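You operate a simulated robot arm through the tools that you are given. There is no shell and no other tool. Be economical: measure what you need, move in short steps, check, and stop when the job is done.

You are at the controls of a simulated robot arm. One attempt, no reset.

TASK
Unpack the low brown carton: fit the red cap and both pipes.
Fine: on the grey plate, cap pushed into the green collar, short pipe into the purple one, bent pipe twisted into the orange one; stand the filter on the black tray. Set down upright: teal filter.
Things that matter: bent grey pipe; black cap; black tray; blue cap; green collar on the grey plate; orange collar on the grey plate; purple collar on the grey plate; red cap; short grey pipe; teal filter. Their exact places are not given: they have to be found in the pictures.

It is judged by the outcome, as a careful person would: the job done as asked, and still so three seconds after it is handed in. It fails if anything else is knocked over, pushed out of place, dropped, spilled or broken. Lids that push on must go on centred and level and be pressed home; caps that screw on are set level and turned clockwise until they are tight.

THE ROBOT
A 7-joint arm with a two-finger parallel gripper on a trunk, on a base that drives. Base frame: it is fixed to the floor where the robot stands at the start and does not move with it; the origin is under the middle of the robot, x ahead of it, y to its left, z up. Lengths are in mm, angles in degrees, forces in N, time in s.
With the tool pointing down near the work surface it reaches from about 280 to 720 mm from the robot's upright axis, wherever it stands. Its first joint turns from -166.0 to 166.0 degrees. Places, roughly: black tray [700, -300, 700]; green collar on the grey plate [400, -100, 700]; orange collar on the grey plate [400, -400, 700]; purple collar on the grey plate [400, -300, 700]. Payload 1.57 kg.
Tool frame: the origin (TCP) lies between the finger pads and is the grasp point; the fingertips stand 30 mm ahead of it; z points along the fingers, y is the line along which they close. The gripper opens to 80 mm. The fingers are 17 mm wide and 12 mm thick; the gripper's body (40 by 82 mm) begins 80 mm behind the TCP.
Orientation is told as [roll, pitch, yaw] about the base's x, y, z axes, in that order, counted from this pose: with the fingers straight down and closing along the base's y, the tool's x points along the base's -x, its y along +y and its z along -z.

THE INTERFACE
- The arm moves only by the tool send_rows. Its argument "targets" is a list that holds one entry, the list of rows, each a list of 7 numbers: the shift along the tool's x, y, z in cm, then the turn, a rotation vector about the tool's x, y, z in degrees, then the closure, from 0 (fully open) to 1 (shut). In form: [[[x, y, z, wx, wy, wz, claw], ...]]. A call has 1 to 20 rows; each row is the pose to reach, as a shift and turn from the pose commanded when the call began, along the tool's axes at that moment. Each row takes 0.2 s and may step no farther than 50 mm and 8.6 degrees from the row before; otherwise, or with a gripper value out of range, the whole call is refused. A pose out of reach is approached as far as the arm can. The call stops where the force on the tool passes 60 N (or 10 N more than at its start, if that is more) or the arm is blocked; 0.2 s more then pass. Each finger travels about 72 mm/s and halts on what it meets, pressing with about 41 N; the grip force reading is that of the motor and also rises with nothing between the fingers. The clock runs only during rows and for 0.2 s after the last one: add rows that repeat a pose to give the fingers time. The reply holds the time, the measured pose of the TCP, the force on the tool along the base axes, the opening and the grip force, in the units named above and with some noise, with the torque about the TCP (base axes, N m) and any sound that the robot's microphone picked up.
- Cameras (640 x 400 px; columns grow to the right, rows downward): "scene" is now at [-1.2, 116.2, 1440.2]; the picture's right is [-0.29, -0.96, 0.00], its down [-0.64, 0.19, -0.75] and it looks along [0.72, -0.22, -0.66] (base axes); focal length 275 px, centre (320, 200). "wrist" rides on the gripper at [72, -7, -122] in the tool frame; the picture's right is [0.09, 1.00, 0.00], its down [-0.84, 0.08, -0.54] and it looks along [-0.54, 0.05, 0.84] (tool axes); focal length 238 px, centre (320, 200).
- camera(camera): a new picture of that camera. The clock stands still meanwhile.
- raise_lower(by): slides the trunk up (or, below 0, down) by that many mm; the arm and the scene camera ride with it, the base frame stays. It gives what a move gives, with no picture.
- steer(legs): drives the robot by 1 to 6 legs, each [ahead, left, turn to the left] in mm, mm and degrees, along the robot's own axes; the way and the turn of a leg run together, so that a leg with both is an arc; at most 1500 mm and 180 degrees a leg. The arm and the cameras ride along, it lands a little off, and it stops where it bumps. It gives what a move gives.
- head_to(pan, tilt): turns the head with the scene camera to pan (to the left, within 86 degrees either way) and tilt (down, from -29 to 69), counted from straight ahead of the robot. It gives what a move gives.
- point_at(camera, pixels): there is no depth. For up to 12 entries [column, row, z] of the newest picture of that camera ("zoom" is the newest enlarged one), the place [x, y] in the base frame at which the ray of that pixel passes the height z, good to about 2 mm. The clock stands still meanwhile.
- close_up(camera, box): a new picture of the part [left, top, right, bottom] of that camera's present view, enlarged. The clock stands still meanwhile.
- hand_in(): hands the job in; it is judged then, once.

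Keep the steps short. Do not move on a guess: measure, check each grasp and each placing, and mend mistakes. In all there are 80 turns and 48 pictures (those below and enlarged ones count). Leave the gripper open and the arm clear of the work at the hand-in unless told otherwise, and finish with a single line.

The tools are called after ">>>" as a command line: name --argument value ..., lists and objects as JSON in quotes. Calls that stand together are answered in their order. send_rows: Moves the arm, as the interface text tells. Its arguments: {"type":"object","properties":{"targets":{"type":"array","items":{"type":"array","items":{"type":"array","items":{"type":"number"}}}}},"required":["targets"]} The other tools are called the same way: raise_lower (by) slides the trunk up or down; steer (legs) drives the base; head_to (pan, tilt) turns the head that bears the scene camera; camera (camera) takes a picture; point_at (camera, pixels) gives the place at which the rays of pixels pass given heights; close_up (camera, box) takes an enlarged picture of a part of a camera's view; hand_in () hands the job in.

At the start:

```text
time: 0.0
ee_pos: [332.6, -205.7, 1073.6]
ee_rot: [0.0, 0.1, 0.0]
wrist_force: [0.1, 0.7, 0.4]
wrist_torque: [-0.01, 0.01, 0.03]
gripper_width: 80.1
grasp_force: 0.1
trunk travel left (down, up): [-250.0, 230.0]
robot x, y, heading: [1.3, -0.5, -0.3]
head pan, tilt: [-16.8, 41.5]
```

scene: 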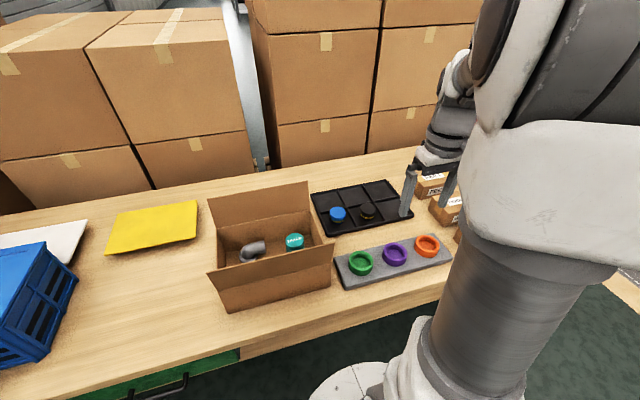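
wrist: 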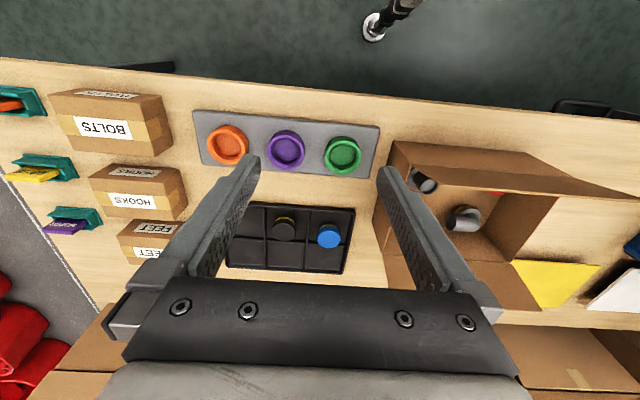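

The carton holds the bent pipe at about (252,250) and the teal filter at (293,240) in the scene view. The wrist view shows the collars and a red hint. I'll enlarge both.

>>> close_up --camera "scene" --box '[200, 170, 460, 332]'

>>> close_up --camera "wrist" --box '[180, 90, 580, 340]'

```text
2.46 times, centred on (330, 251) of scene
```

zoom: 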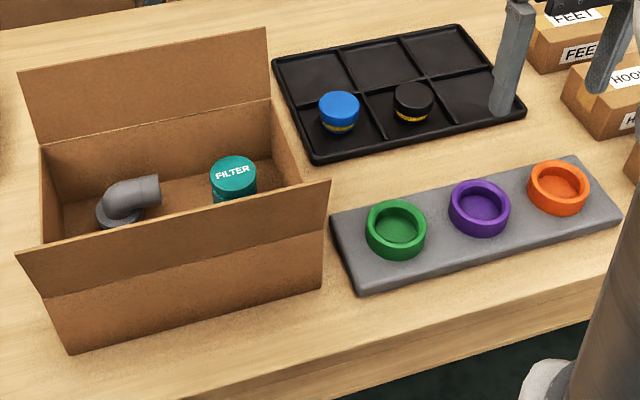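

```text
1.60 times, centred on (380, 215) of wrist
```

zoom: 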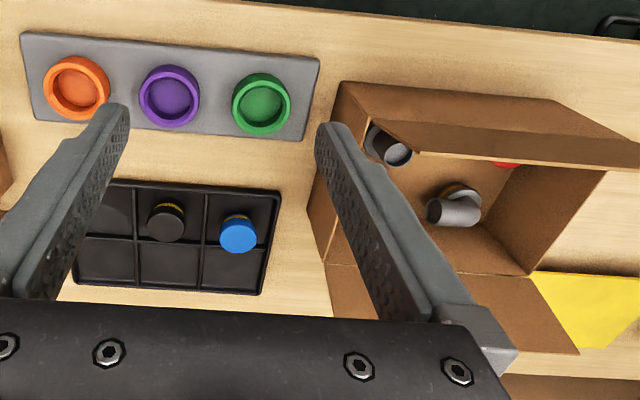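

Next I measure the carton corners, the collars and the tray in the scene picture at table-like heights.

>>> point_at --camera "wrist" --pixels '[[228, 145, 720], [286, 150, 720], [343, 155, 720], [424, 180, 750], [465, 218, 740], [495, 193, 730], [328, 237, 740], [283, 229, 740]]'

>>> point_at --camera "scene" --pixels '[[361, 264, 720], [395, 254, 720], [427, 246, 720], [294, 240, 790], [252, 248, 750], [228, 313, 700], [331, 289, 700], [207, 272, 830], [333, 243, 830], [216, 227, 830], [309, 211, 830], [338, 214, 740]]'

```text
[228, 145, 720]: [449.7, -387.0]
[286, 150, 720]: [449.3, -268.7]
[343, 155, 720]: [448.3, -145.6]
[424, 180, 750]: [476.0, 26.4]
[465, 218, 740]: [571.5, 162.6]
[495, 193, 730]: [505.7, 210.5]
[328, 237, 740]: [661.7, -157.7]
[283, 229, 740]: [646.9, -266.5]
```

```text
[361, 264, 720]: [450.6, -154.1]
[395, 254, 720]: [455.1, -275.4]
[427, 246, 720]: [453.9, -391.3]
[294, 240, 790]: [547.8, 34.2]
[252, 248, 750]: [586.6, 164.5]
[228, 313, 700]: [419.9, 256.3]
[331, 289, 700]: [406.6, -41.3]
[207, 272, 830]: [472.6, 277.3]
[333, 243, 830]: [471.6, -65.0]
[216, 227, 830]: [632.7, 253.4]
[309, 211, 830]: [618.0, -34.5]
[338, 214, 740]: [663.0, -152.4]
```

I'll shift the arm sideways over the carton (+y by 310 mm) at its present height to look in.

>>> send_rows --targets '[[[0, 4.5, 0, 0, 0, 0, 0], [0, 9, 0, 0, 0, 0, 0], [0, 13.5, 0, 0, 0, 0, 0], [0, 18, 0, 0, 0, 0, 0], [0, 22.5, 0, 0, 0, 0, 0], [0, 27, 0, 0, 0, 0, 0], [0, 31, 0, 0, 0, 0, 0], [0, 31, 0, 0, 0, 0, 0]]]'

>>> camera --camera "wrist"

>>> camera --camera "scene"

```text
time: 1.8
ee_pos: [334.2, 106.0, 1071.4]
ee_rot: [0.0, -0.1, -0.1]
wrist_force: [0.5, 0.5, 0.0]
wrist_torque: [-0.01, 0.0, 0.02]
gripper_width: 79.9
grasp_force: 0.0
trunk travel left (down, up): [-250.0, 230.0]
robot x, y, heading: [-2.1, 1.3, 0.3]
head pan, tilt: [-16.8, 41.5]
```

```text
43 pictures are left
```

wrist: 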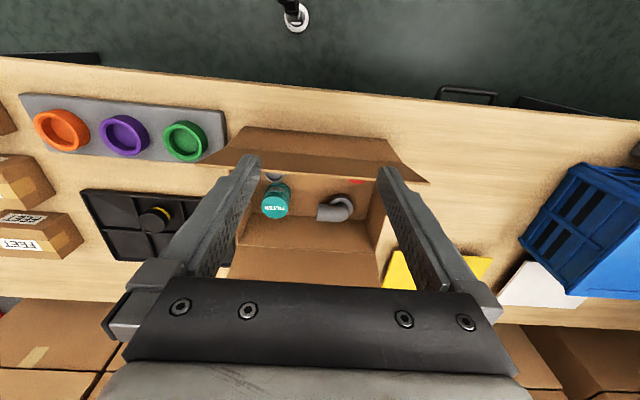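

```text
42 pictures are left
```

scene: 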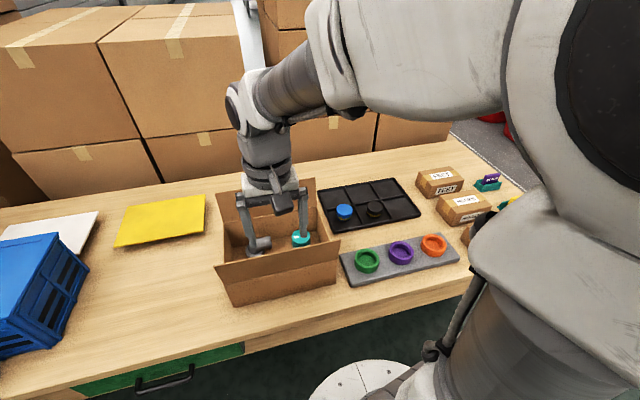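

The near flap hides the short pipe and red cap. I'll move 170 mm ahead (tool −x) to look in from above.

>>> send_rows --targets '[[[-4.5, 0, 0, 0, 0, 0, 0], [-9, 0, 0, 0, 0, 0, 0], [-13.5, 0, 0, 0, 0, 0, 0], [-17, 0, 0, 0, 0, 0, 0], [-17, 0, 0, 0, 0, 0, 0]]]'

>>> close_up --camera "wrist" --box '[160, 0, 480, 200]'

```text
time: 3.0
ee_pos: [502.4, 105.1, 1074.6]
ee_rot: [0.0, -0.1, 0.0]
wrist_force: [-0.3, -0.5, 0.2]
wrist_torque: [0.0, 0.02, 0.0]
gripper_width: 80.0
grasp_force: 0.0
trunk travel left (down, up): [-250.0, 230.0]
robot x, y, heading: [2.2, 0.5, -0.3]
head pan, tilt: [-16.8, 41.5]
```

```text
2.00 times, centred on (320, 100) of wrist
```

zoom: 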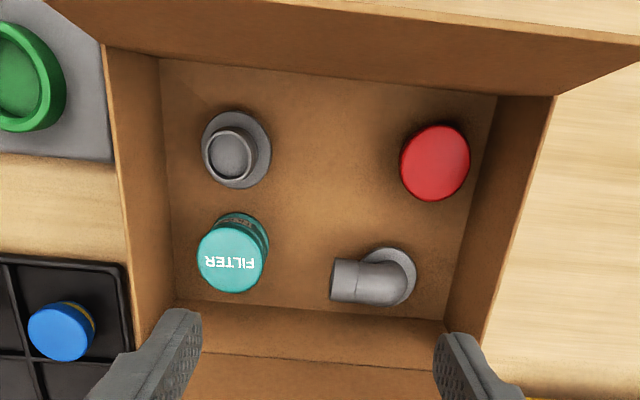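

Everything in the carton shows clearly and stands upright. I'll get rays at two heights for the key points.

>>> point_at --camera "zoom" --pixels '[[229, 154, 750], [240, 150, 706], [231, 261, 780], [438, 163, 730], [390, 274, 706], [345, 280, 750], [160, 58, 700], [497, 96, 700], [175, 300, 700], [443, 320, 700], [103, 45, 800], [557, 97, 800]]'

>>> close_up --camera "scene" --box '[200, 170, 480, 345]'

```text
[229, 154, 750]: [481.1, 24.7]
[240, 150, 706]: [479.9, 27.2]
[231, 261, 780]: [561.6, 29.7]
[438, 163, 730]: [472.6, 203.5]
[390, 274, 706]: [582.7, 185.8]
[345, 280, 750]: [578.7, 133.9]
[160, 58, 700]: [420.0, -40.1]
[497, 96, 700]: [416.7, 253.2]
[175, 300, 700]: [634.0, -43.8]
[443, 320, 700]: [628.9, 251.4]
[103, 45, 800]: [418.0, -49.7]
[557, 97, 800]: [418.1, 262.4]
```

```text
2.29 times, centred on (340, 258) of scene
```

zoom: 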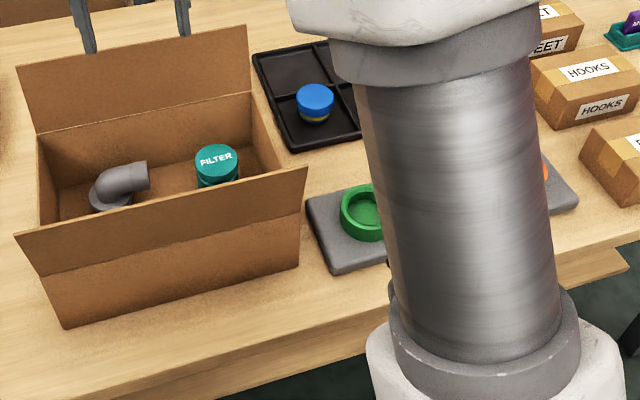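

Using the scene zoom, I triangulate the filter top (216,156), elbow end and green collar rim.

>>> point_at --camera "zoom" --pixels '[[216, 156, 760], [216, 156, 780], [216, 156, 800], [140, 176, 740], [140, 176, 760], [110, 201, 706], [315, 95, 730], [315, 95, 750], [305, 167, 830], [303, 167, 810], [19, 233, 830], [248, 25, 880]]'

>>> point_at --camera "wrist" --pixels '[[275, 130, 760], [275, 130, 800], [191, 165, 730], [191, 165, 750], [320, 190, 700]]'

```text
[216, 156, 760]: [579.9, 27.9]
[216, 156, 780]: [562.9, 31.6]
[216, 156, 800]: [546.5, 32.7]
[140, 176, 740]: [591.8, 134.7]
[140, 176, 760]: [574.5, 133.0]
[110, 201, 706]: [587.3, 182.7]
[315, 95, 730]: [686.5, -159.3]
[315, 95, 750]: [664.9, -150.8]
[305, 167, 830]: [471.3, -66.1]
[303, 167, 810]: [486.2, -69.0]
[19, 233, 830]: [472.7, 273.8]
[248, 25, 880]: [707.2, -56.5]
```

```text
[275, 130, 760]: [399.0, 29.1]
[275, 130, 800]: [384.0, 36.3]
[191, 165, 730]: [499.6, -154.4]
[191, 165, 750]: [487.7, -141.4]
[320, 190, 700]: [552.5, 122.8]
```

I need the flap heights: flap tip at (207,163)/(428,181) of the earlier wrist picture and (100,215)-ish in the scene.

>>> point_at --camera "wrist" --pixels '[[207, 163, 830], [207, 163, 860], [207, 163, 890], [428, 181, 830], [428, 181, 860], [428, 181, 890], [247, 127, 700], [388, 140, 700], [247, 127, 800]]'

>>> point_at --camera "zoom" --pixels '[[305, 167, 860], [305, 167, 890], [14, 233, 830], [14, 233, 860], [14, 233, 890], [248, 25, 830], [248, 25, 860], [16, 67, 830], [16, 67, 860], [298, 265, 700], [65, 328, 700]]'

```text
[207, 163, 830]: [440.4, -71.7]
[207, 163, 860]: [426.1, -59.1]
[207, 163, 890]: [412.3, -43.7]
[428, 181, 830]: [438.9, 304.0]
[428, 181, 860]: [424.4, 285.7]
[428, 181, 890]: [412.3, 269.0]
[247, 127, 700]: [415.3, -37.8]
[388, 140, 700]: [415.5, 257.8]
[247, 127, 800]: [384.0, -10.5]
```

```text
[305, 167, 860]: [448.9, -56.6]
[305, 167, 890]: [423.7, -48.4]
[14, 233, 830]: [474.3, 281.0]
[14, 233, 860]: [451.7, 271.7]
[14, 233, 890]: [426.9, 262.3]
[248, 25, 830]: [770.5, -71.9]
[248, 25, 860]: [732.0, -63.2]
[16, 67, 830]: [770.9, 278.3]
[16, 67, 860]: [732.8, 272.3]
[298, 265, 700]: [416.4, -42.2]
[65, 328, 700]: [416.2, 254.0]
```

Rough geometry: carton floor x 418–632, y −42–253; wall tops about z 800; flaps up to about z 920, leaning outward. The red cap is near (472,203), and the filter top is about (562,30,780). I'll move over the red cap, yawing 135° so the camera side faces the carton's inside, at TCP z≈950.

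>>> send_rows --targets '[[[0.2, 0.6, 0.8, 0, 0, -8.45, 0], [0.4, 1.2, 1.6, 0, 0, -16.9, 0], [0.6, 1.8, 2.4, 0, 0, -25.35, 0], [0.8, 2.4, 3.2, 0, 0, -33.8, 0], [1.0, 3.0, 4, 0, 0, -42.25, 0], [1.2, 3.6, 4.8, 0, 0, -50.7, 0], [1.4, 4.2, 5.6, 0, 0, -59.15, 0], [1.6, 4.8, 6.4, 0, 0, -67.6, 0], [1.8, 5.4, 7.2, 0, 0, -76.05, 0], [2.0, 6, 8, 0, 0, -84.5, 0], [2.2, 6.6, 8.8, 0, 0, -92.95, 0], [2.4, 7.2, 9.6, 0, 0, -101.4, 0], [2.6, 7.8, 10.4, 0, 0, -109.85, 0], [2.8, 8.4, 11.2, 0, 0, -118.3, 0], [2.9, 9.1, 11.8, 0, 0, -126.7, 0], [3.0, 9.8, 12.4, 0, 0, -135, 0], [3.0, 9.8, 12.4, 0, 0, -135, 0]]]'

>>> camera --camera "wrist"

```text
time: 6.6
ee_pos: [473.8, 203.2, 949.7]
ee_rot: [-0.1, -0.1, 135.1]
wrist_force: [0.6, 0.0, 0.0]
wrist_torque: [0.01, -0.02, 0.01]
gripper_width: 80.0
grasp_force: 0.1
trunk travel left (down, up): [-250.0, 230.0]
robot x, y, heading: [-3.5, 0.9, -0.2]
head pan, tilt: [-16.8, 41.5]
```

```text
39 pictures are left
```

wrist: 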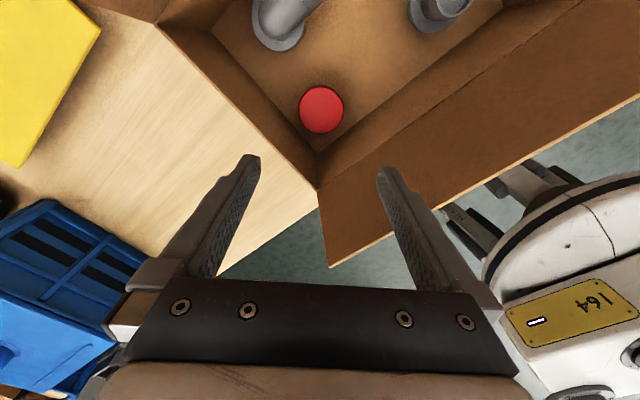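

Red cap at (321,109). I'll compare its ray with the earlier one for height, and measure its edges and the carton corner.

>>> point_at --camera "wrist" --pixels '[[321, 109, 720], [321, 109, 735], [321, 109, 750], [299, 109, 735], [343, 109, 735], [321, 87, 735], [321, 132, 735], [321, 152, 706], [318, 190, 800], [334, 267, 900]]'

>>> close_up --camera "wrist" --box '[240, 60, 400, 160]'

```text
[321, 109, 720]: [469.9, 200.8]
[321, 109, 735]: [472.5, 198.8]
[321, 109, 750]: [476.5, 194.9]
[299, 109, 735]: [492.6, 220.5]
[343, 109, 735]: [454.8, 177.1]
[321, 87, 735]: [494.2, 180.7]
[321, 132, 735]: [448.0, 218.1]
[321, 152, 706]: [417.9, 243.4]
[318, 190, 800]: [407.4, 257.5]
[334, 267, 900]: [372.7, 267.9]
```

```text
4.00 times, centred on (320, 110) of wrist
```

zoom: 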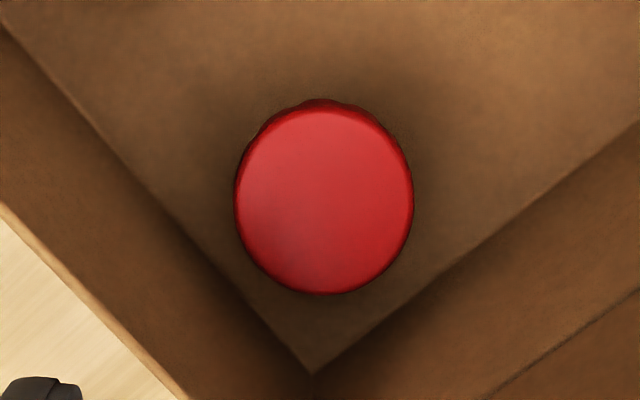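

The cap is about 57 mm across, centred near (472.5,200.5), top at about z 735. I'll descend to TCP z≈780 (tips just above the cap), slightly narrowed, and look.

>>> send_rows --targets '[[[0.1, 0.28, 4, 0, 0, 0, 0.05], [0.1, 0.28, 8, 0, 0, 0, 0.08], [0.1, 0.28, 12, 0, 0, 0, 0.08], [0.1, 0.28, 15, 0, 0, 0, 0.08], [0.1, 0.28, 17, 0, 0, 0, 0.08], [0.1, 0.28, 17, 0, 0, 0, 0.08]]]'

>>> camera --camera "wrist"

```text
time: 8.0
ee_pos: [471.0, 200.7, 778.4]
ee_rot: [0.1, 0.0, 135.0]
wrist_force: [-0.6, 0.2, 1.0]
wrist_torque: [0.0, 0.0, 0.04]
gripper_width: 73.8
grasp_force: 0.0
trunk travel left (down, up): [-250.0, 230.0]
robot x, y, heading: [0.2, -0.4, -0.0]
head pan, tilt: [-16.8, 41.5]
```

```text
37 pictures are left
```

wrist: 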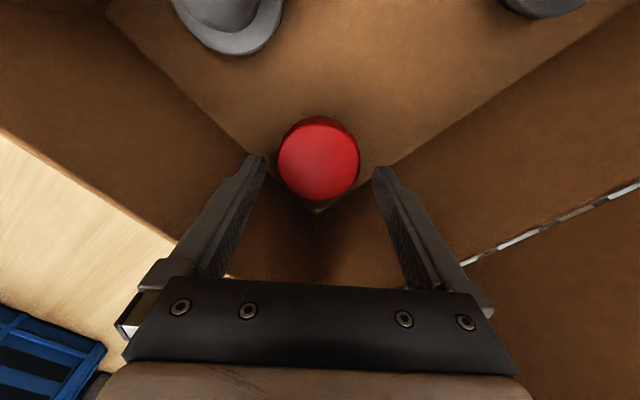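

The cap sits between the fingers. I check its place from here.

>>> point_at --camera "wrist" --pixels '[[319, 162, 725], [319, 162, 735], [319, 162, 742], [278, 160, 735], [360, 160, 735]]'

```text
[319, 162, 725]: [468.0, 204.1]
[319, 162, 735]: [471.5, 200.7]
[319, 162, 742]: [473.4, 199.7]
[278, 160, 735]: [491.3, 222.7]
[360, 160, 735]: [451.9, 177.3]
```

Well centred. I lower to TCP z≈752 (tips ~13 mm below the cap top) and close.

>>> send_rows --targets '[[[0, 0, 1.5, 0, 0, 0, 0.08], [0, 0, 2.7, 0, 0, 0, 0.08], [0, 0, 2.7, 0, 0, 0, 0.08], [0, 0, 2.7, 0, 0, 0, 0.6], [0, 0, 2.7, 0, 0, 0, 0.6], [0, 0, 2.7, 0, 0, 0, 0.6]]]'

```text
time: 9.4
ee_pos: [472.4, 200.7, 753.6]
ee_rot: [0.0, 0.0, 135.0]
wrist_force: [0.4, 0.3, 0.0]
wrist_torque: [-0.01, -0.02, -0.04]
gripper_width: 58.2
grasp_force: 40.9
trunk travel left (down, up): [-250.0, 230.0]
robot x, y, heading: [-4.0, -2.0, 0.2]
head pan, tilt: [-16.8, 41.5]
```

Held at 58 mm. I lift straight up to z≈950, then traverse toward the green collar, stopping ~60 mm short so I can see it.

>>> send_rows --targets '[[[0, 0, -3, 0, 0, 0, 0.6], [0, 0, -7, 0, 0, 0, 0.6], [0, 0, -11.5, 0, 0, 0, 0.6], [0, 0, -16, 0, 0, 0, 0.6], [0, 0, -20, 0, 0, 0, 0.6], [2.2, 3.3, -20, 0, 0, 0, 0.6], [4.4, 6.6, -20, 0, 0, 0, 0.6], [6.6, 9.9, -20, 0, 0, 0, 0.6], [8.8, 13.2, -20, 0, 0, 0, 0.6], [11, 16.5, -20, 0, 0, 0, 0.6], [13.2, 19.8, -20, 0, 0, 0, 0.6], [15.4, 23.1, -20, 0, 0, 0, 0.6], [17.2, 26.4, -20, 0, 0, 0, 0.6], [17.2, 26.4, -20, 0, 0, 0, 0.6]]]'

>>> camera --camera "wrist"

```text
time: 12.4
ee_pos: [405.9, -108.0, 953.0]
ee_rot: [0.1, 0.0, 135.1]
wrist_force: [0.6, -0.7, -0.1]
wrist_torque: [0.0, 0.0, 0.02]
gripper_width: 58.4
grasp_force: 40.7
trunk travel left (down, up): [-250.0, 230.0]
robot x, y, heading: [-0.6, 0.5, -0.2]
head pan, tilt: [-16.8, 41.5]
```

```text
36 pictures are left
```

wrist: 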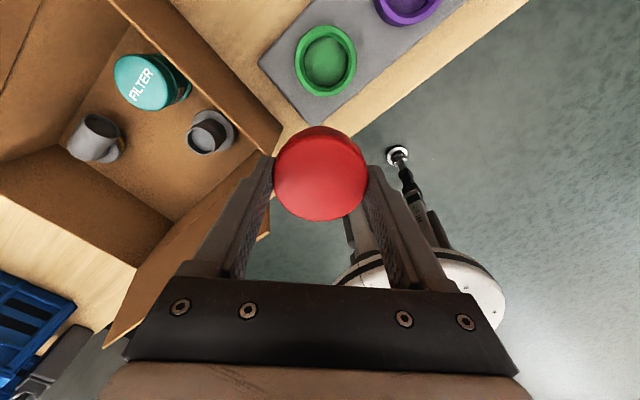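

I enlarge the green collar at (326,61).

>>> close_up --camera "wrist" --box '[240, 0, 448, 130]'

```text
3.08 times, centred on (344, 65) of wrist
```

zoom: 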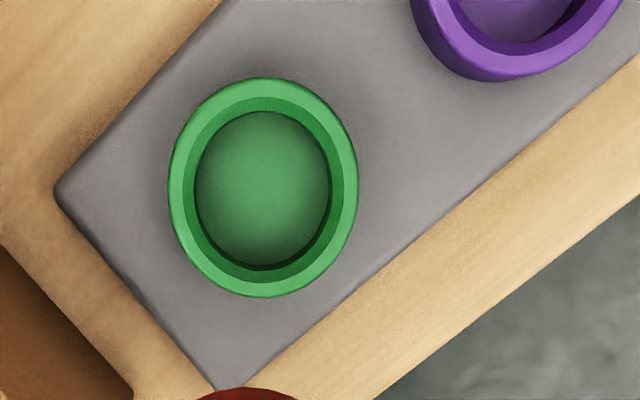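

I measure the collar's top centre (263,188 in zoom) and rim edges at candidate heights.

>>> point_at --camera "zoom" --pixels '[[263, 188, 715], [263, 188, 725], [263, 188, 735], [183, 188, 725], [345, 188, 725], [168, 188, 725], [358, 188, 725], [264, 97, 725], [264, 281, 725], [194, 188, 712], [331, 188, 712], [263, 190, 712]]'

```text
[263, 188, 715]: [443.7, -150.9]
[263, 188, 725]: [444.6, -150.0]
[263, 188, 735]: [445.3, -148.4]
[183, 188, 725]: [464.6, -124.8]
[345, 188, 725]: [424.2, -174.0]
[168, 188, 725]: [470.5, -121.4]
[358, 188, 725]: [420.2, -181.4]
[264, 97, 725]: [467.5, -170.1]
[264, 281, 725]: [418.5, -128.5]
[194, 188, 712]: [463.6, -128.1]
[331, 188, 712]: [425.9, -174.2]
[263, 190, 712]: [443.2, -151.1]
```

All three views agree: collar top z≈731, centre ≈(444.5,−149), opening about 62 mm. I move above it and lower so the cap bottom hovers ~15 mm over the rim.

>>> send_rows --targets '[[[2.8, 0.1, 1, 0, 0, 0, 0.6], [5.63, 0.17, 4, 0, 0, 0, 0.6], [5.63, 0.17, 8, 0, 0, 0, 0.6], [5.63, 0.17, 12, 0, 0, 0, 0.6], [5.63, 0.17, 15.5, 0, 0, 0, 0.6], [5.63, 0.17, 15.5, 0, 0, 0, 0.6], [5.63, 0.17, 15.5, 0, 0, 0, 0.6]]]'

>>> close_up --camera "wrist" --box '[200, 60, 440, 210]'

>>> close_up --camera "scene" --box '[320, 210, 480, 310]'

```text
time: 14.0
ee_pos: [444.3, -147.4, 795.7]
ee_rot: [0.0, 0.1, 135.0]
wrist_force: [0.8, 0.4, -0.8]
wrist_torque: [-0.02, 0.0, -0.01]
gripper_width: 58.1
grasp_force: 41.0
trunk travel left (down, up): [-250.0, 230.0]
robot x, y, heading: [0.4, -0.8, -0.2]
head pan, tilt: [-16.8, 41.5]
```

```text
2.67 times, centred on (320, 135) of wrist
```

zoom: 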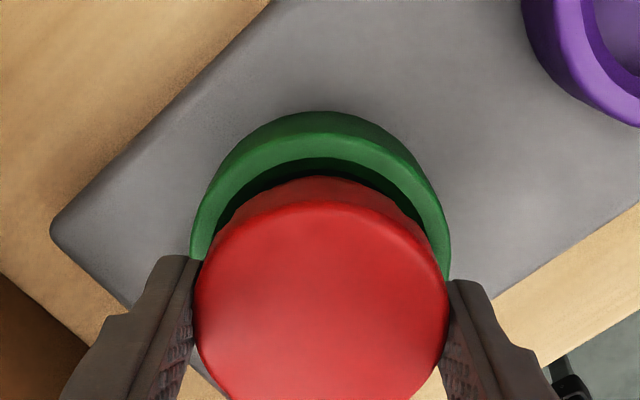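

```text
4.00 times, centred on (400, 260) of scene
```

zoom: 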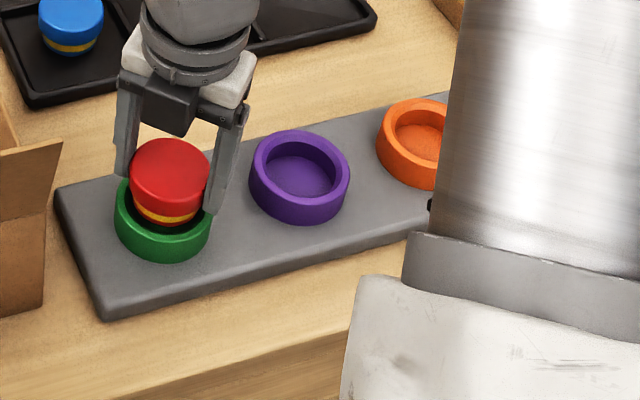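

Cap is level with its yellow band downward and looks centred over the collar in both views. I lower in small steps, watching force.

>>> send_rows --targets '[[[0, 0, 0.8, 0, 0, 0, 0.6], [0, 0, 1.4, 0, 0, 0, 0.6], [0, 0, 1.8, 0, 0, 0, 0.6], [0, 0, 2.1, 0, 0, 0, 0.6], [0, 0, 2.1, 0, 0, 0, 0.6]]]'

```text
time: 15.1
ee_pos: [444.6, -148.9, 781.1]
ee_rot: [0.0, 0.3, 135.0]
wrist_force: [-14.5, 4.8, 37.7]
wrist_torque: [1.01, 0.03, 0.09]
gripper_width: 58.2
grasp_force: 40.8
trunk travel left (down, up): [-250.0, 230.0]
robot x, y, heading: [-0.3, 4.1, 0.3]
head pan, tilt: [-16.8, 41.5]
stopped in row 5: the force on the tool passed its limit at 63 N (the readings are from after the stop); the commanded pose is now the measured one
```

Contact at rim height. The force and torque put the contact on the +x,+y side, so I raise 4 mm, shift about (−2,−1.5) mm, and try again.

>>> send_rows --targets '[[[0, 0, -0.4, 0, 0, 0, 0.6], [-0.03, 0.25, -0.4, 0, 0, 0, 0.6], [-0.03, 0.25, 0, 0, 0, 0, 0.6], [-0.03, 0.25, 0.2, 0, 0, 0, 0.6], [-0.03, 0.25, 0.4, 0, 0, 0, 0.6], [-0.03, 0.25, 0.4, 0, 0, 0, 0.6]]]'

```text
time: 16.1
ee_pos: [445.0, -147.8, 781.3]
ee_rot: [0.0, 0.3, 135.1]
wrist_force: [-13.9, 4.1, 35.5]
wrist_torque: [0.47, 0.59, 0.04]
gripper_width: 58.3
grasp_force: 41.1
trunk travel left (down, up): [-250.0, 230.0]
robot x, y, heading: [0.3, -1.3, -0.2]
head pan, tilt: [-16.8, 41.5]
stopped in row 5: the force on the tool passed its limit at 66 N (the readings are from after the stop); the commanded pose is now the measured one
```

The contact point is nearer the centre now, but it still sits at the rim. I look close-up from both cameras.

>>> close_up --camera "scene" --box '[336, 230, 400, 270]'

>>> close_up --camera "wrist" --box '[240, 80, 400, 180]'

```text
10.00 times, centred on (368, 250) of scene
```

zoom: 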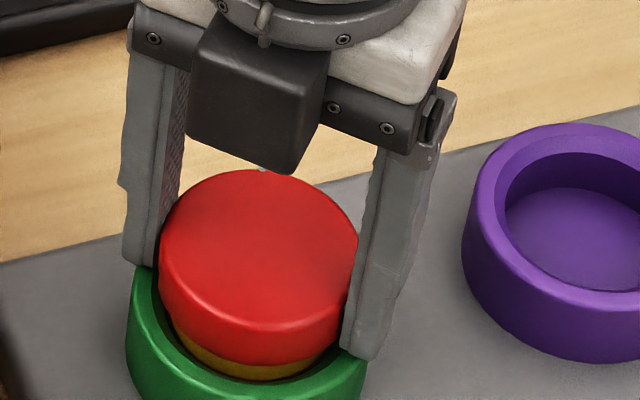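

```text
4.00 times, centred on (320, 130) of wrist
```

zoom: 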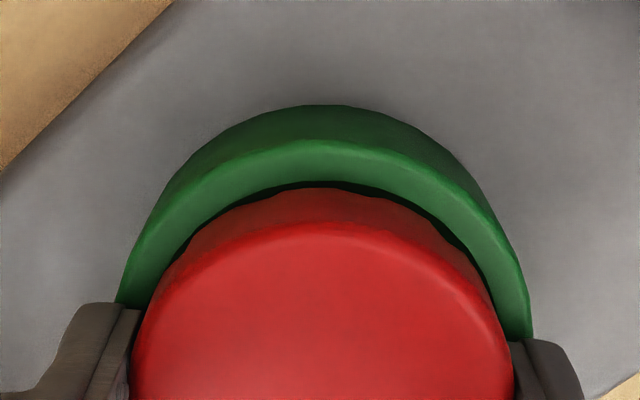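

It looks roughly seated at the mouth of the collar, perhaps needing a steady press. I press slowly in 0.5 mm rows.

>>> send_rows --targets '[[[0, 0, 0.05, 0, 0, 0, 0.6], [0, 0, 0.1, 0, 0, 0, 0.6], [0, 0, 0.15, 0, 0, 0, 0.6], [0, 0, 0.2, 0, 0, 0, 0.6], [0, 0, 0.25, 0, 0, 0, 0.6], [0, 0, 0.3, 0, 0, 0, 0.6], [0, 0, 0.35, 0, 0, 0, 0.6], [0, 0, 0.4, 0, 0, 0, 0.6]]]'

```text
time: 16.7
ee_pos: [444.7, -147.8, 781.2]
ee_rot: [0.2, 0.4, 135.1]
wrist_force: [-12.9, 4.7, 34.2]
wrist_torque: [1.0, 0.03, 0.05]
gripper_width: 58.1
grasp_force: 41.1
trunk travel left (down, up): [-250.0, 230.0]
robot x, y, heading: [-2.7, -0.7, 0.1]
head pan, tilt: [-16.8, 41.5]
stopped in row 2: the force on the tool passed its limit at 62 N (the readings are from after the stop); the commanded pose is now the measured one
```

Geometry in the wrist picture suggests the fingertips themselves rest on the collar rim while the cap is already inside. I lift 1 mm, release, raise and look.

>>> send_rows --targets '[[[0, 0, -0.1, 0, 0, 0, 0.6], [0, 0, -0.1, 0, 0, 0, 0.2], [0, 0, -0.1, 0, 0, 0, 0.05], [0, 0, -0.1, 0, 0, 0, 0.05], [0, 0, -4, 0, 0, 0, 0.05], [0, 0, -8, 0, 0, 0, 0.05], [0, 0, -10, 0, 0, 0, 0.05], [0, 0, -10, 0, 0, 0, 0.05]]]'

>>> close_up --camera "wrist" --box '[200, 50, 440, 200]'

>>> close_up --camera "scene" --box '[330, 225, 426, 285]'

```text
time: 18.5
ee_pos: [446.6, -148.4, 881.6]
ee_rot: [0.0, 0.3, 135.0]
wrist_force: [-0.8, 0.6, 0.7]
wrist_torque: [-0.01, -0.01, 0.03]
gripper_width: 75.8
grasp_force: 0.1
trunk travel left (down, up): [-250.0, 230.0]
robot x, y, heading: [2.5, 0.2, -0.0]
head pan, tilt: [-16.8, 41.5]
```

```text
2.67 times, centred on (320, 125) of wrist
```

zoom: 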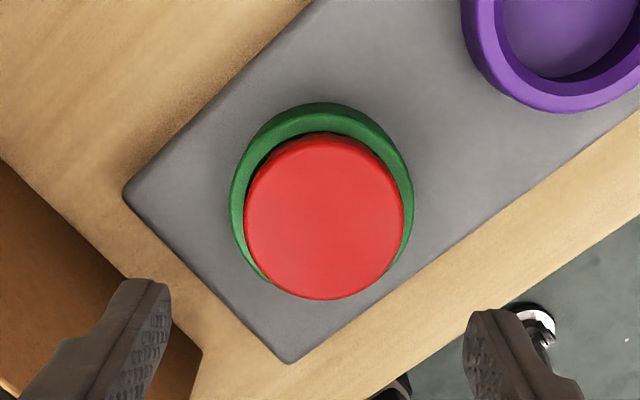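

```text
6.67 times, centred on (378, 255) of scene
```

zoom: 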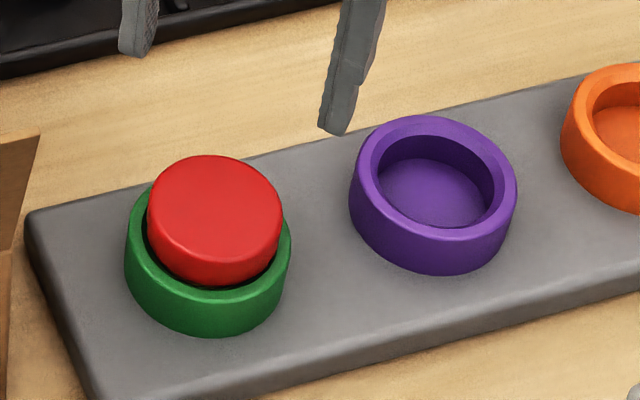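

The cap dropped into the collar, level, with the yellow band now hidden. I measure its top before pressing home with closed fingers.

>>> point_at --camera "zoom" --pixels '[[214, 217, 745], [214, 217, 755], [214, 217, 765], [433, 178, 735], [433, 178, 745], [433, 178, 755]]'

>>> camera --camera "wrist"

>>> point_at --camera "wrist" --pixels '[[321, 133, 745], [321, 133, 755], [321, 133, 765], [292, 131, 755], [351, 131, 755], [321, 117, 740]]'

```text
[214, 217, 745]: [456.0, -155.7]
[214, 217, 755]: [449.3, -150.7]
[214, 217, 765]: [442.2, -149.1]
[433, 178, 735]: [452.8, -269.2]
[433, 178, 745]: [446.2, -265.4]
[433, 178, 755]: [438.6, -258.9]
```

```text
28 pictures are left
```

wrist: 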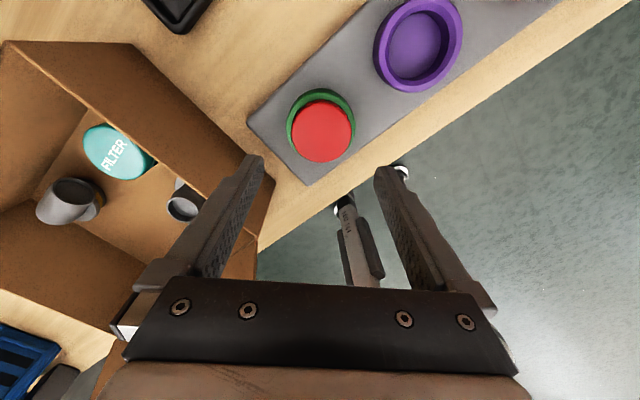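

```text
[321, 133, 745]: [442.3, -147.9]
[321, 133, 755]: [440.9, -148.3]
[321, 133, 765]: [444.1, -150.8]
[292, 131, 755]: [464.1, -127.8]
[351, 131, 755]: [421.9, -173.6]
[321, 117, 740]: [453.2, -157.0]
```

Cap top ≈760 at (443,−149). I shut the fingers and press down on the centre slowly until the force limit.

>>> send_rows --targets '[[[0, 0.15, 2, 0, 0, 0, 1], [0, 0.15, 4, 0, 0, 0, 1], [0, 0.15, 6, 0, 0, 0, 1], [0, 0.15, 7.5, 0, 0, 0, 1], [0, 0.15, 8.3, 0, 0, 0, 1], [0, 0.15, 8.7, 0, 0, 0, 1], [0, 0.15, 9.0, 0, 0, 0, 1], [0, 0.15, 9.2, 0, 0, 0, 1], [0, 0.15, 9.4, 0, 0, 0, 1], [0, 0.15, 9.6, 0, 0, 0, 1], [0, 0.15, 9.8, 0, 0, 0, 1], [0, 0.15, 10, 0, 0, 0, 1], [0, 0.15, 10.2, 0, 0, 0, 1], [0, 0.15, 10.4, 0, 0, 0, 1], [0, 0.15, 10.6, 0, 0, 0, 1], [0, 0.15, 10.8, 0, 0, 0, 1], [0, 0.15, 11.0, 0, 0, 0, 1], [0, 0.15, 11.2, 0, 0, 0, 1], [0, 0.15, 11.4, 0, 0, 0, 1]]]'

```text
time: 19.9
ee_pos: [446.2, -149.5, 802.1]
ee_rot: [0.1, 0.8, 135.1]
wrist_force: [-14.0, 4.1, 37.7]
wrist_torque: [0.22, 0.54, 0.06]
gripper_width: 0.0
grasp_force: 20.7
trunk travel left (down, up): [-250.0, 230.0]
robot x, y, heading: [2.0, 1.3, 0.1]
head pan, tilt: [-16.8, 41.5]
stopped in row 6: the force on the tool passed its limit at 68 N (the readings are from after the stop); the commanded pose is now the measured one
```

Contact with the cap top at tip z≈772. I press on slowly.

>>> send_rows --targets '[[[0, 0, 0.05, 0, 0, 0, 1], [0, 0, 0.1, 0, 0, 0, 1], [0, 0, 0.15, 0, 0, 0, 1], [0, 0, 0.2, 0, 0, 0, 1], [0, 0, 0.25, 0, 0, 0, 1], [0, 0, 0.3, 0, 0, 0, 1]]]'

```text
time: 20.5
ee_pos: [446.7, -149.3, 800.8]
ee_rot: [0.0, 1.0, 135.1]
wrist_force: [-13.5, 3.0, 34.7]
wrist_torque: [0.21, 0.53, 0.03]
gripper_width: 0.1
grasp_force: 21.2
trunk travel left (down, up): [-250.0, 230.0]
robot x, y, heading: [-1.1, 1.0, 0.1]
head pan, tilt: [-16.8, 41.5]
stopped in row 2: the force on the tool passed its limit at 62 N (the readings are from after the stop); the commanded pose is now the measured one
```

Firm at 62 N without further travel. I raise and look whether the cap sits lower than before.

>>> send_rows --targets '[[[0, 0, -2, 0, 0, 0, 1], [0, 0, -6, 0, 0, 0, 0.5], [0, 0, -10, 0, 0, 0, 0.05], [0, 0, -10, 0, 0, 0, 0.05]]]'

>>> close_up --camera "scene" --box '[330, 225, 426, 285]'

```text
time: 21.5
ee_pos: [447.3, -149.6, 901.7]
ee_rot: [0.1, 0.8, 135.1]
wrist_force: [0.5, -0.3, 0.8]
wrist_torque: [-0.03, 0.0, -0.03]
gripper_width: 76.0
grasp_force: 0.1
trunk travel left (down, up): [-250.0, 230.0]
robot x, y, heading: [-0.8, 2.3, -0.2]
head pan, tilt: [-16.8, 41.5]
```

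```text
6.67 times, centred on (378, 255) of scene
```

zoom: 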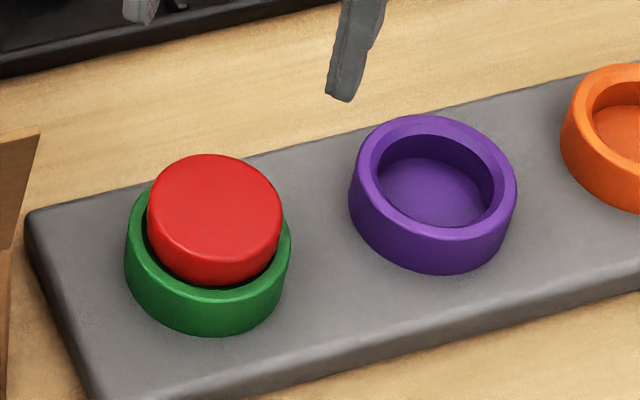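

The cap is unchanged: seated on the collar floor, level and centred. Next is the short pipe near (480,26). I move over it at z≈945 and correct the 0.8° tilt on the way.

>>> send_rows --targets '[[[0, 0, -2, 0.57, 0.57, 0, 0.05], [0, 0, -4.5, 0.57, 0.57, 0, 0.05], [-2.5, -3.6, -4.5, 0.57, 0.57, 0, 0.05], [-5, -7.3, -4.5, 0.57, 0.57, 0, 0.05], [-7.5, -11, -4.5, 0.57, 0.57, 0, 0.05], [-10.1, -14.7, -4.5, 0.57, 0.57, 0, 0.05], [-10.1, -14.7, -4.5, 0.57, 0.57, 0, 0.05]]]'

>>> close_up --camera "wrist" --box '[200, 30, 440, 180]'

>>> point_at --camera "zoom" --pixels '[[320, 200, 706], [320, 200, 750]]'

```text
time: 23.1
ee_pos: [477.5, 28.1, 942.7]
ee_rot: [-0.5, 1.4, 135.1]
wrist_force: [0.4, 0.6, -0.6]
wrist_torque: [-0.02, -0.02, -0.01]
gripper_width: 76.2
grasp_force: 0.1
trunk travel left (down, up): [-250.0, 230.0]
robot x, y, heading: [-0.2, -2.1, 0.1]
head pan, tilt: [-16.8, 41.5]
```

```text
2.67 times, centred on (320, 105) of wrist
```

zoom: 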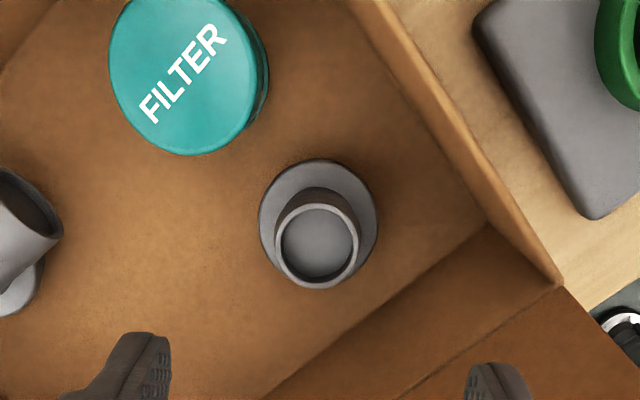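

```text
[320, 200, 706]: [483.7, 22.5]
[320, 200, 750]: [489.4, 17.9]
```

I compensated tilt about the wrong axes (now roll −0.5, pitch 1.4) and will correct with tool-axis turns. First I measure the pipe: tube top (317,246), flange (318,215) in the zoom.

>>> send_rows --targets '[[[0, 0, 0, -0.5, -1.4, 0, 0.25], [0, 0, 0, -0.5, -1.4, 0, 0.25]]]'

>>> point_at --camera "zoom" --pixels '[[318, 215, 706], [318, 215, 712], [317, 246, 740], [317, 246, 750], [317, 246, 760], [275, 246, 755], [359, 246, 755], [259, 214, 708], [378, 214, 708]]'

```text
time: 23.7
ee_pos: [478.3, 26.3, 941.7]
ee_rot: [0.0, 0.0, 135.1]
wrist_force: [0.8, -0.2, 0.7]
wrist_torque: [-0.01, -0.06, -0.01]
gripper_width: 60.1
grasp_force: 0.0
trunk travel left (down, up): [-250.0, 230.0]
robot x, y, heading: [1.1, 2.9, 0.1]
head pan, tilt: [-16.8, 41.5]
```

```text
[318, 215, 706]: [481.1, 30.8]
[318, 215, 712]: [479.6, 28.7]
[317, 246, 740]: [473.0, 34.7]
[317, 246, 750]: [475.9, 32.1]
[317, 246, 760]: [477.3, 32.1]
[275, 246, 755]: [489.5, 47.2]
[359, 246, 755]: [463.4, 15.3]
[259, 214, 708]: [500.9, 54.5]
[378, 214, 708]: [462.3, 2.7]
```

Tilt is corrected. The pipe is centred near (480,28), tube ~41 mm, flange ~62 mm, top about z 768. I descend to TCP 772 with 60 mm opening, then close.

>>> send_rows --targets '[[[0, -0.24, 4, 0, 0, 0, 0.25], [0, -0.24, 8, 0, 0, 0, 0.25], [0, -0.24, 12, 0, 0, 0, 0.25], [0, -0.24, 14, 0, 0, 0, 0.25], [0, -0.24, 15.5, 0, 0, 0, 0.25], [0, -0.24, 17, 0, 0, 0, 0.25], [0, -0.24, 17, 0, 0, 0, 0.25], [0, -0.24, 17, 0, 0, 0, 0.8], [0, -0.24, 17, 0, 0, 0, 0.8], [0, -0.24, 17, 0, 0, 0, 0.8]]]'

>>> camera --camera "wrist"

```text
time: 25.9
ee_pos: [481.3, 29.1, 770.9]
ee_rot: [-0.2, 0.0, 135.1]
wrist_force: [-0.8, 0.7, 0.3]
wrist_torque: [-0.04, 0.03, -0.01]
gripper_width: 37.7
grasp_force: 40.3
trunk travel left (down, up): [-250.0, 230.0]
robot x, y, heading: [0.8, 2.4, -0.0]
head pan, tilt: [-16.8, 41.5]
```

```text
25 pictures are left
```

wrist: 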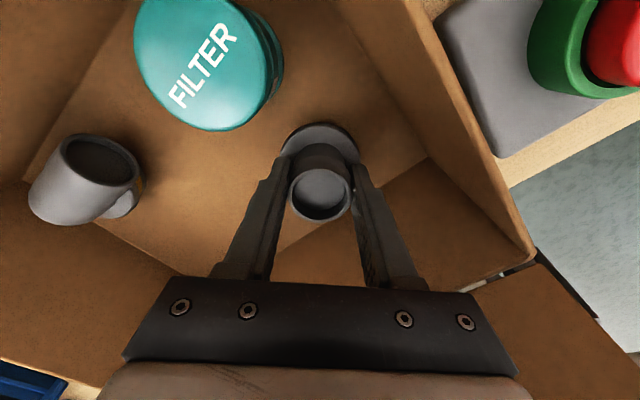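

The short pipe is held (37.7 mm). I lift straight to z≈960 and traverse to ~60 mm short of the purple collar for a view.

>>> send_rows --targets '[[[0, 0, -2, 0, 0, 0, 0.8], [0, 0, -6, 0, 0, 0, 0.8], [0, 0, -10, 0, 0, 0, 0.8], [0, 0, -14.5, 0, 0, 0, 0.8], [0, 0, -19, 0, 0, 0, 0.8], [2.1, 3.9, -19, 0, 0, 0, 0.8], [4.2, 7.8, -19, 0, 0, 0, 0.8], [6.3, 11.7, -19, 0, 0, 0, 0.8], [8.4, 15.6, -19, 0, 0, 0, 0.8], [10.5, 19.5, -19, 0, 0, 0, 0.8], [12.6, 23.4, -19, 0, 0, 0, 0.8], [12.6, 23.4, -19, 0, 0, 0, 0.8]]]'

>>> close_up --camera "wrist" --box '[220, 0, 460, 150]'

```text
time: 28.5
ee_pos: [403.8, -229.6, 959.7]
ee_rot: [-0.1, 0.0, 135.1]
wrist_force: [0.3, 0.1, -0.7]
wrist_torque: [-0.01, 0.0, 0.0]
gripper_width: 37.7
grasp_force: 41.0
trunk travel left (down, up): [-250.0, 230.0]
robot x, y, heading: [-0.9, -1.6, 0.0]
head pan, tilt: [-16.8, 41.5]
```

```text
2.67 times, centred on (340, 75) of wrist
```

zoom: 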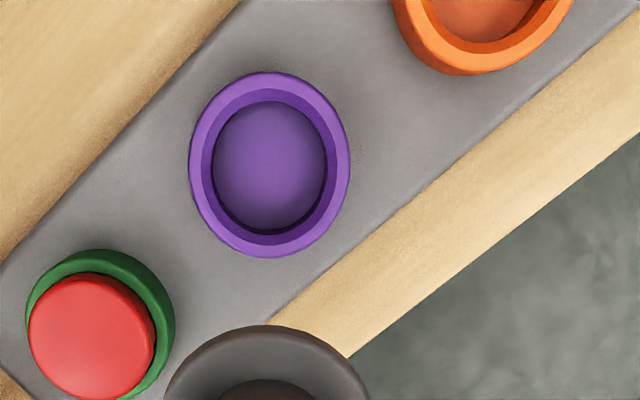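

I measure the purple collar (269.5,165 in zoom) at rim heights, with the red cap (92,337) as a check.

>>> point_at --camera "zoom" --pixels '[[269.5, 165, 735], [269.5, 165, 745], [269.5, 165, 755], [92, 337, 760], [92, 337, 772], [201, 165, 750], [340, 165, 750], [270, 87, 750], [270, 245, 750]]'

```text
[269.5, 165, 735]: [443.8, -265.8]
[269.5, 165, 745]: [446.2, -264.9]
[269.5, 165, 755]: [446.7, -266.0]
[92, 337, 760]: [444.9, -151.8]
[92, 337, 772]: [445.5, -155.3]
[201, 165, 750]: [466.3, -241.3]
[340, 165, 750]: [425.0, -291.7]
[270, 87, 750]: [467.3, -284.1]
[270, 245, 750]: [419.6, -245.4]
```

Purple centre ≈(445.5,−266). I move over it and lower to TCP ≈830, just above the rim, then look.

>>> send_rows --targets '[[[2.8, -0.18, 2, 0, 0, 0, 0.8], [5.52, -0.37, 5, 0, 0, 0, 0.8], [5.52, -0.37, 9, 0, 0, 0, 0.8], [5.52, -0.37, 13, 0, 0, 0, 0.8], [5.52, -0.37, 13, 0, 0, 0, 0.8], [5.52, -0.37, 13, 0, 0, 0, 0.8]]]'

>>> close_up --camera "wrist" --box '[220, 80, 420, 205]'

>>> close_up --camera "scene" --box '[340, 200, 468, 280]'

```text
time: 29.9
ee_pos: [445.2, -264.1, 831.1]
ee_rot: [-0.1, 0.0, 135.1]
wrist_force: [-0.4, -0.2, 0.0]
wrist_torque: [0.02, -0.04, 0.01]
gripper_width: 37.6
grasp_force: 40.9
trunk travel left (down, up): [-250.0, 230.0]
robot x, y, heading: [-0.5, -2.8, 0.1]
head pan, tilt: [-16.8, 41.5]
```

```text
3.20 times, centred on (320, 142) of wrist
```

zoom: 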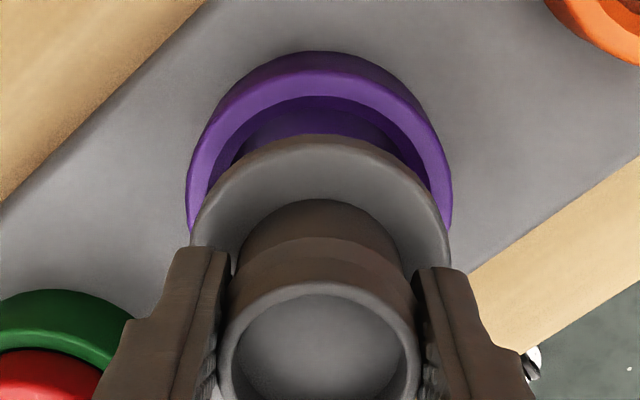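

```text
5.00 times, centred on (404, 240) of scene
```

zoom: 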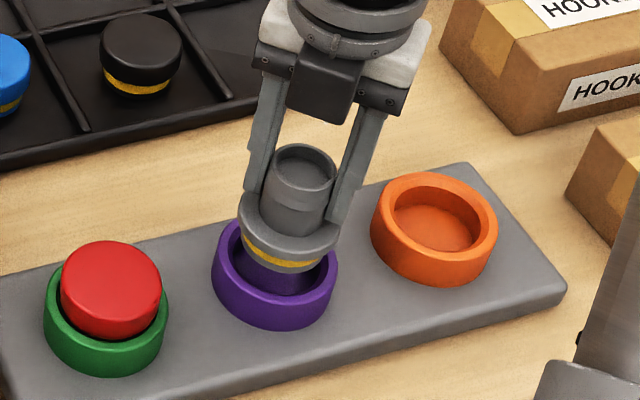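

Aligned sideways in the wrist view (flange centre 321, collar 320). I lower step by step, watching for contact.

>>> send_rows --targets '[[[0, 0, 0.6, 0, 0, 0, 0.8], [0, 0, 1.2, 0, 0, 0, 0.8], [0, 0, 1.7, 0, 0, 0, 0.8], [0, 0, 2.1, 0, 0, 0, 0.8], [0, 0, 2.4, 0, 0, 0, 0.8], [0, 0, 2.7, 0, 0, 0, 0.8], [0, 0, 3.0, 0, 0, 0, 0.8], [0, 0, 3.3, 0, 0, 0, 0.8], [0, 0, 3.5, 0, 0, 0, 0.8], [0, 0, 3.7, 0, 0, 0, 0.8], [0, 0, 3.9, 0, 0, 0, 0.8], [0, 0, 4.1, 0, 0, 0, 0.8], [0, 0, 4.3, 0, 0, 0, 0.8]]]'

```text
time: 32.5
ee_pos: [445.6, -263.5, 798.2]
ee_rot: [-0.1, 0.4, 135.0]
wrist_force: [-12.4, 6.4, 33.7]
wrist_torque: [0.87, 0.91, -0.23]
gripper_width: 36.9
grasp_force: 41.0
trunk travel left (down, up): [-250.0, 230.0]
robot x, y, heading: [0.1, -2.1, 0.2]
head pan, tilt: [-16.8, 41.5]
stopped in row 12: the force on the tool passed its limit at 64 N (the readings are from after the stop); the commanded pose is now the measured one
```

Stopped at TCP 798, where the flange should be near the collar floor. I check in the scene view.

>>> close_up --camera "scene" --box '[340, 200, 468, 280]'

```text
5.00 times, centred on (404, 240) of scene
```

zoom: 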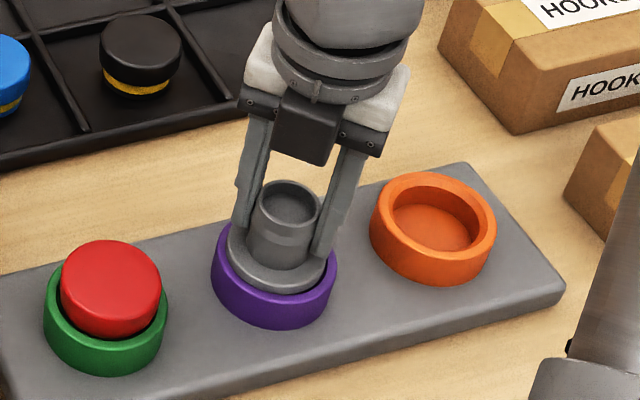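

The pipe is in, level. I release, rise, part-close to 32 mm and press on the tube's rim to be sure it is home.

>>> send_rows --targets '[[[0, 0, 0, 0, 0, 0, 0.3], [0, 0, 0, 0, 0, 0, 0.25], [0, 0, 0, 0, 0, 0, 0.25], [0, 0, -3, 0, 0, 0, 0.25], [0, 0, -7, 0, 0, 0, 0.25], [0, 0, -7, 0, 0, 0, 0.6], [0, 0, -7, 0, 0, 0, 0.63], [0, 0, -5.5, 0, 0, 0, 0.63], [0, 0, -4.6, 0, 0, 0, 0.63], [0, 0, -4.4, 0, 0, 0, 0.63], [0, 0, -4.2, 0, 0, 0, 0.63], [0, 0, -4.0, 0, 0, 0, 0.63], [0, 0, -3.8, 0, 0, 0, 0.63], [0, 0, -3.6, 0, 0, 0, 0.63], [0, 0, -3.4, 0, 0, 0, 0.63], [0, 0, -3.2, 0, 0, 0, 0.63], [0, 0, -3.0, 0, 0, 0, 0.63], [0, 0, -2.8, 0, 0, 0, 0.63], [0, 0, -2.6, 0, 0, 0, 0.63]]]'

```text
time: 36.2
ee_pos: [448.2, -264.2, 831.5]
ee_rot: [0.0, 0.9, 135.0]
wrist_force: [-12.0, 6.2, 32.3]
wrist_torque: [0.23, 0.55, -0.09]
gripper_width: 30.0
grasp_force: 0.4
trunk travel left (down, up): [-250.0, 230.0]
robot x, y, heading: [-2.5, 1.8, -0.0]
head pan, tilt: [-16.8, 41.5]
stopped in row 18: the force on the tool passed its limit at 63 N (the readings are from after the stop); the commanded pose is now the measured one
```

Pressed at 63 N with no further travel. I lift, fix the 0.9° tilt, and look at the collars from above.

>>> send_rows --targets '[[[0, 0, -1, 0, 0, 0, 0.63], [0, 0, -5, 0, -0.5, 0, 0.4], [0, 0, -9, 0, -0.9, 0, 0.1], [0, 0, -13, 0, -0.9, 0, 0.05], [0, 0, -13, 0, -0.9, 0, 0.05]]]'

>>> close_up --camera "wrist" --box '[180, 0, 500, 200]'

```text
time: 37.4
ee_pos: [445.9, -262.4, 962.2]
ee_rot: [0.0, -0.3, 135.1]
wrist_force: [0.6, -0.1, -0.5]
wrist_torque: [-0.02, -0.03, -0.02]
gripper_width: 75.9
grasp_force: 0.1
trunk travel left (down, up): [-250.0, 230.0]
robot x, y, heading: [-4.5, 2.5, 0.3]
head pan, tilt: [-16.8, 41.5]
```

```text
2.00 times, centred on (340, 100) of wrist
```

zoom: 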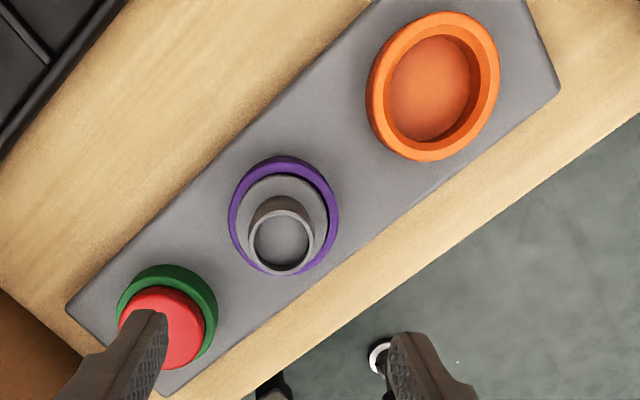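

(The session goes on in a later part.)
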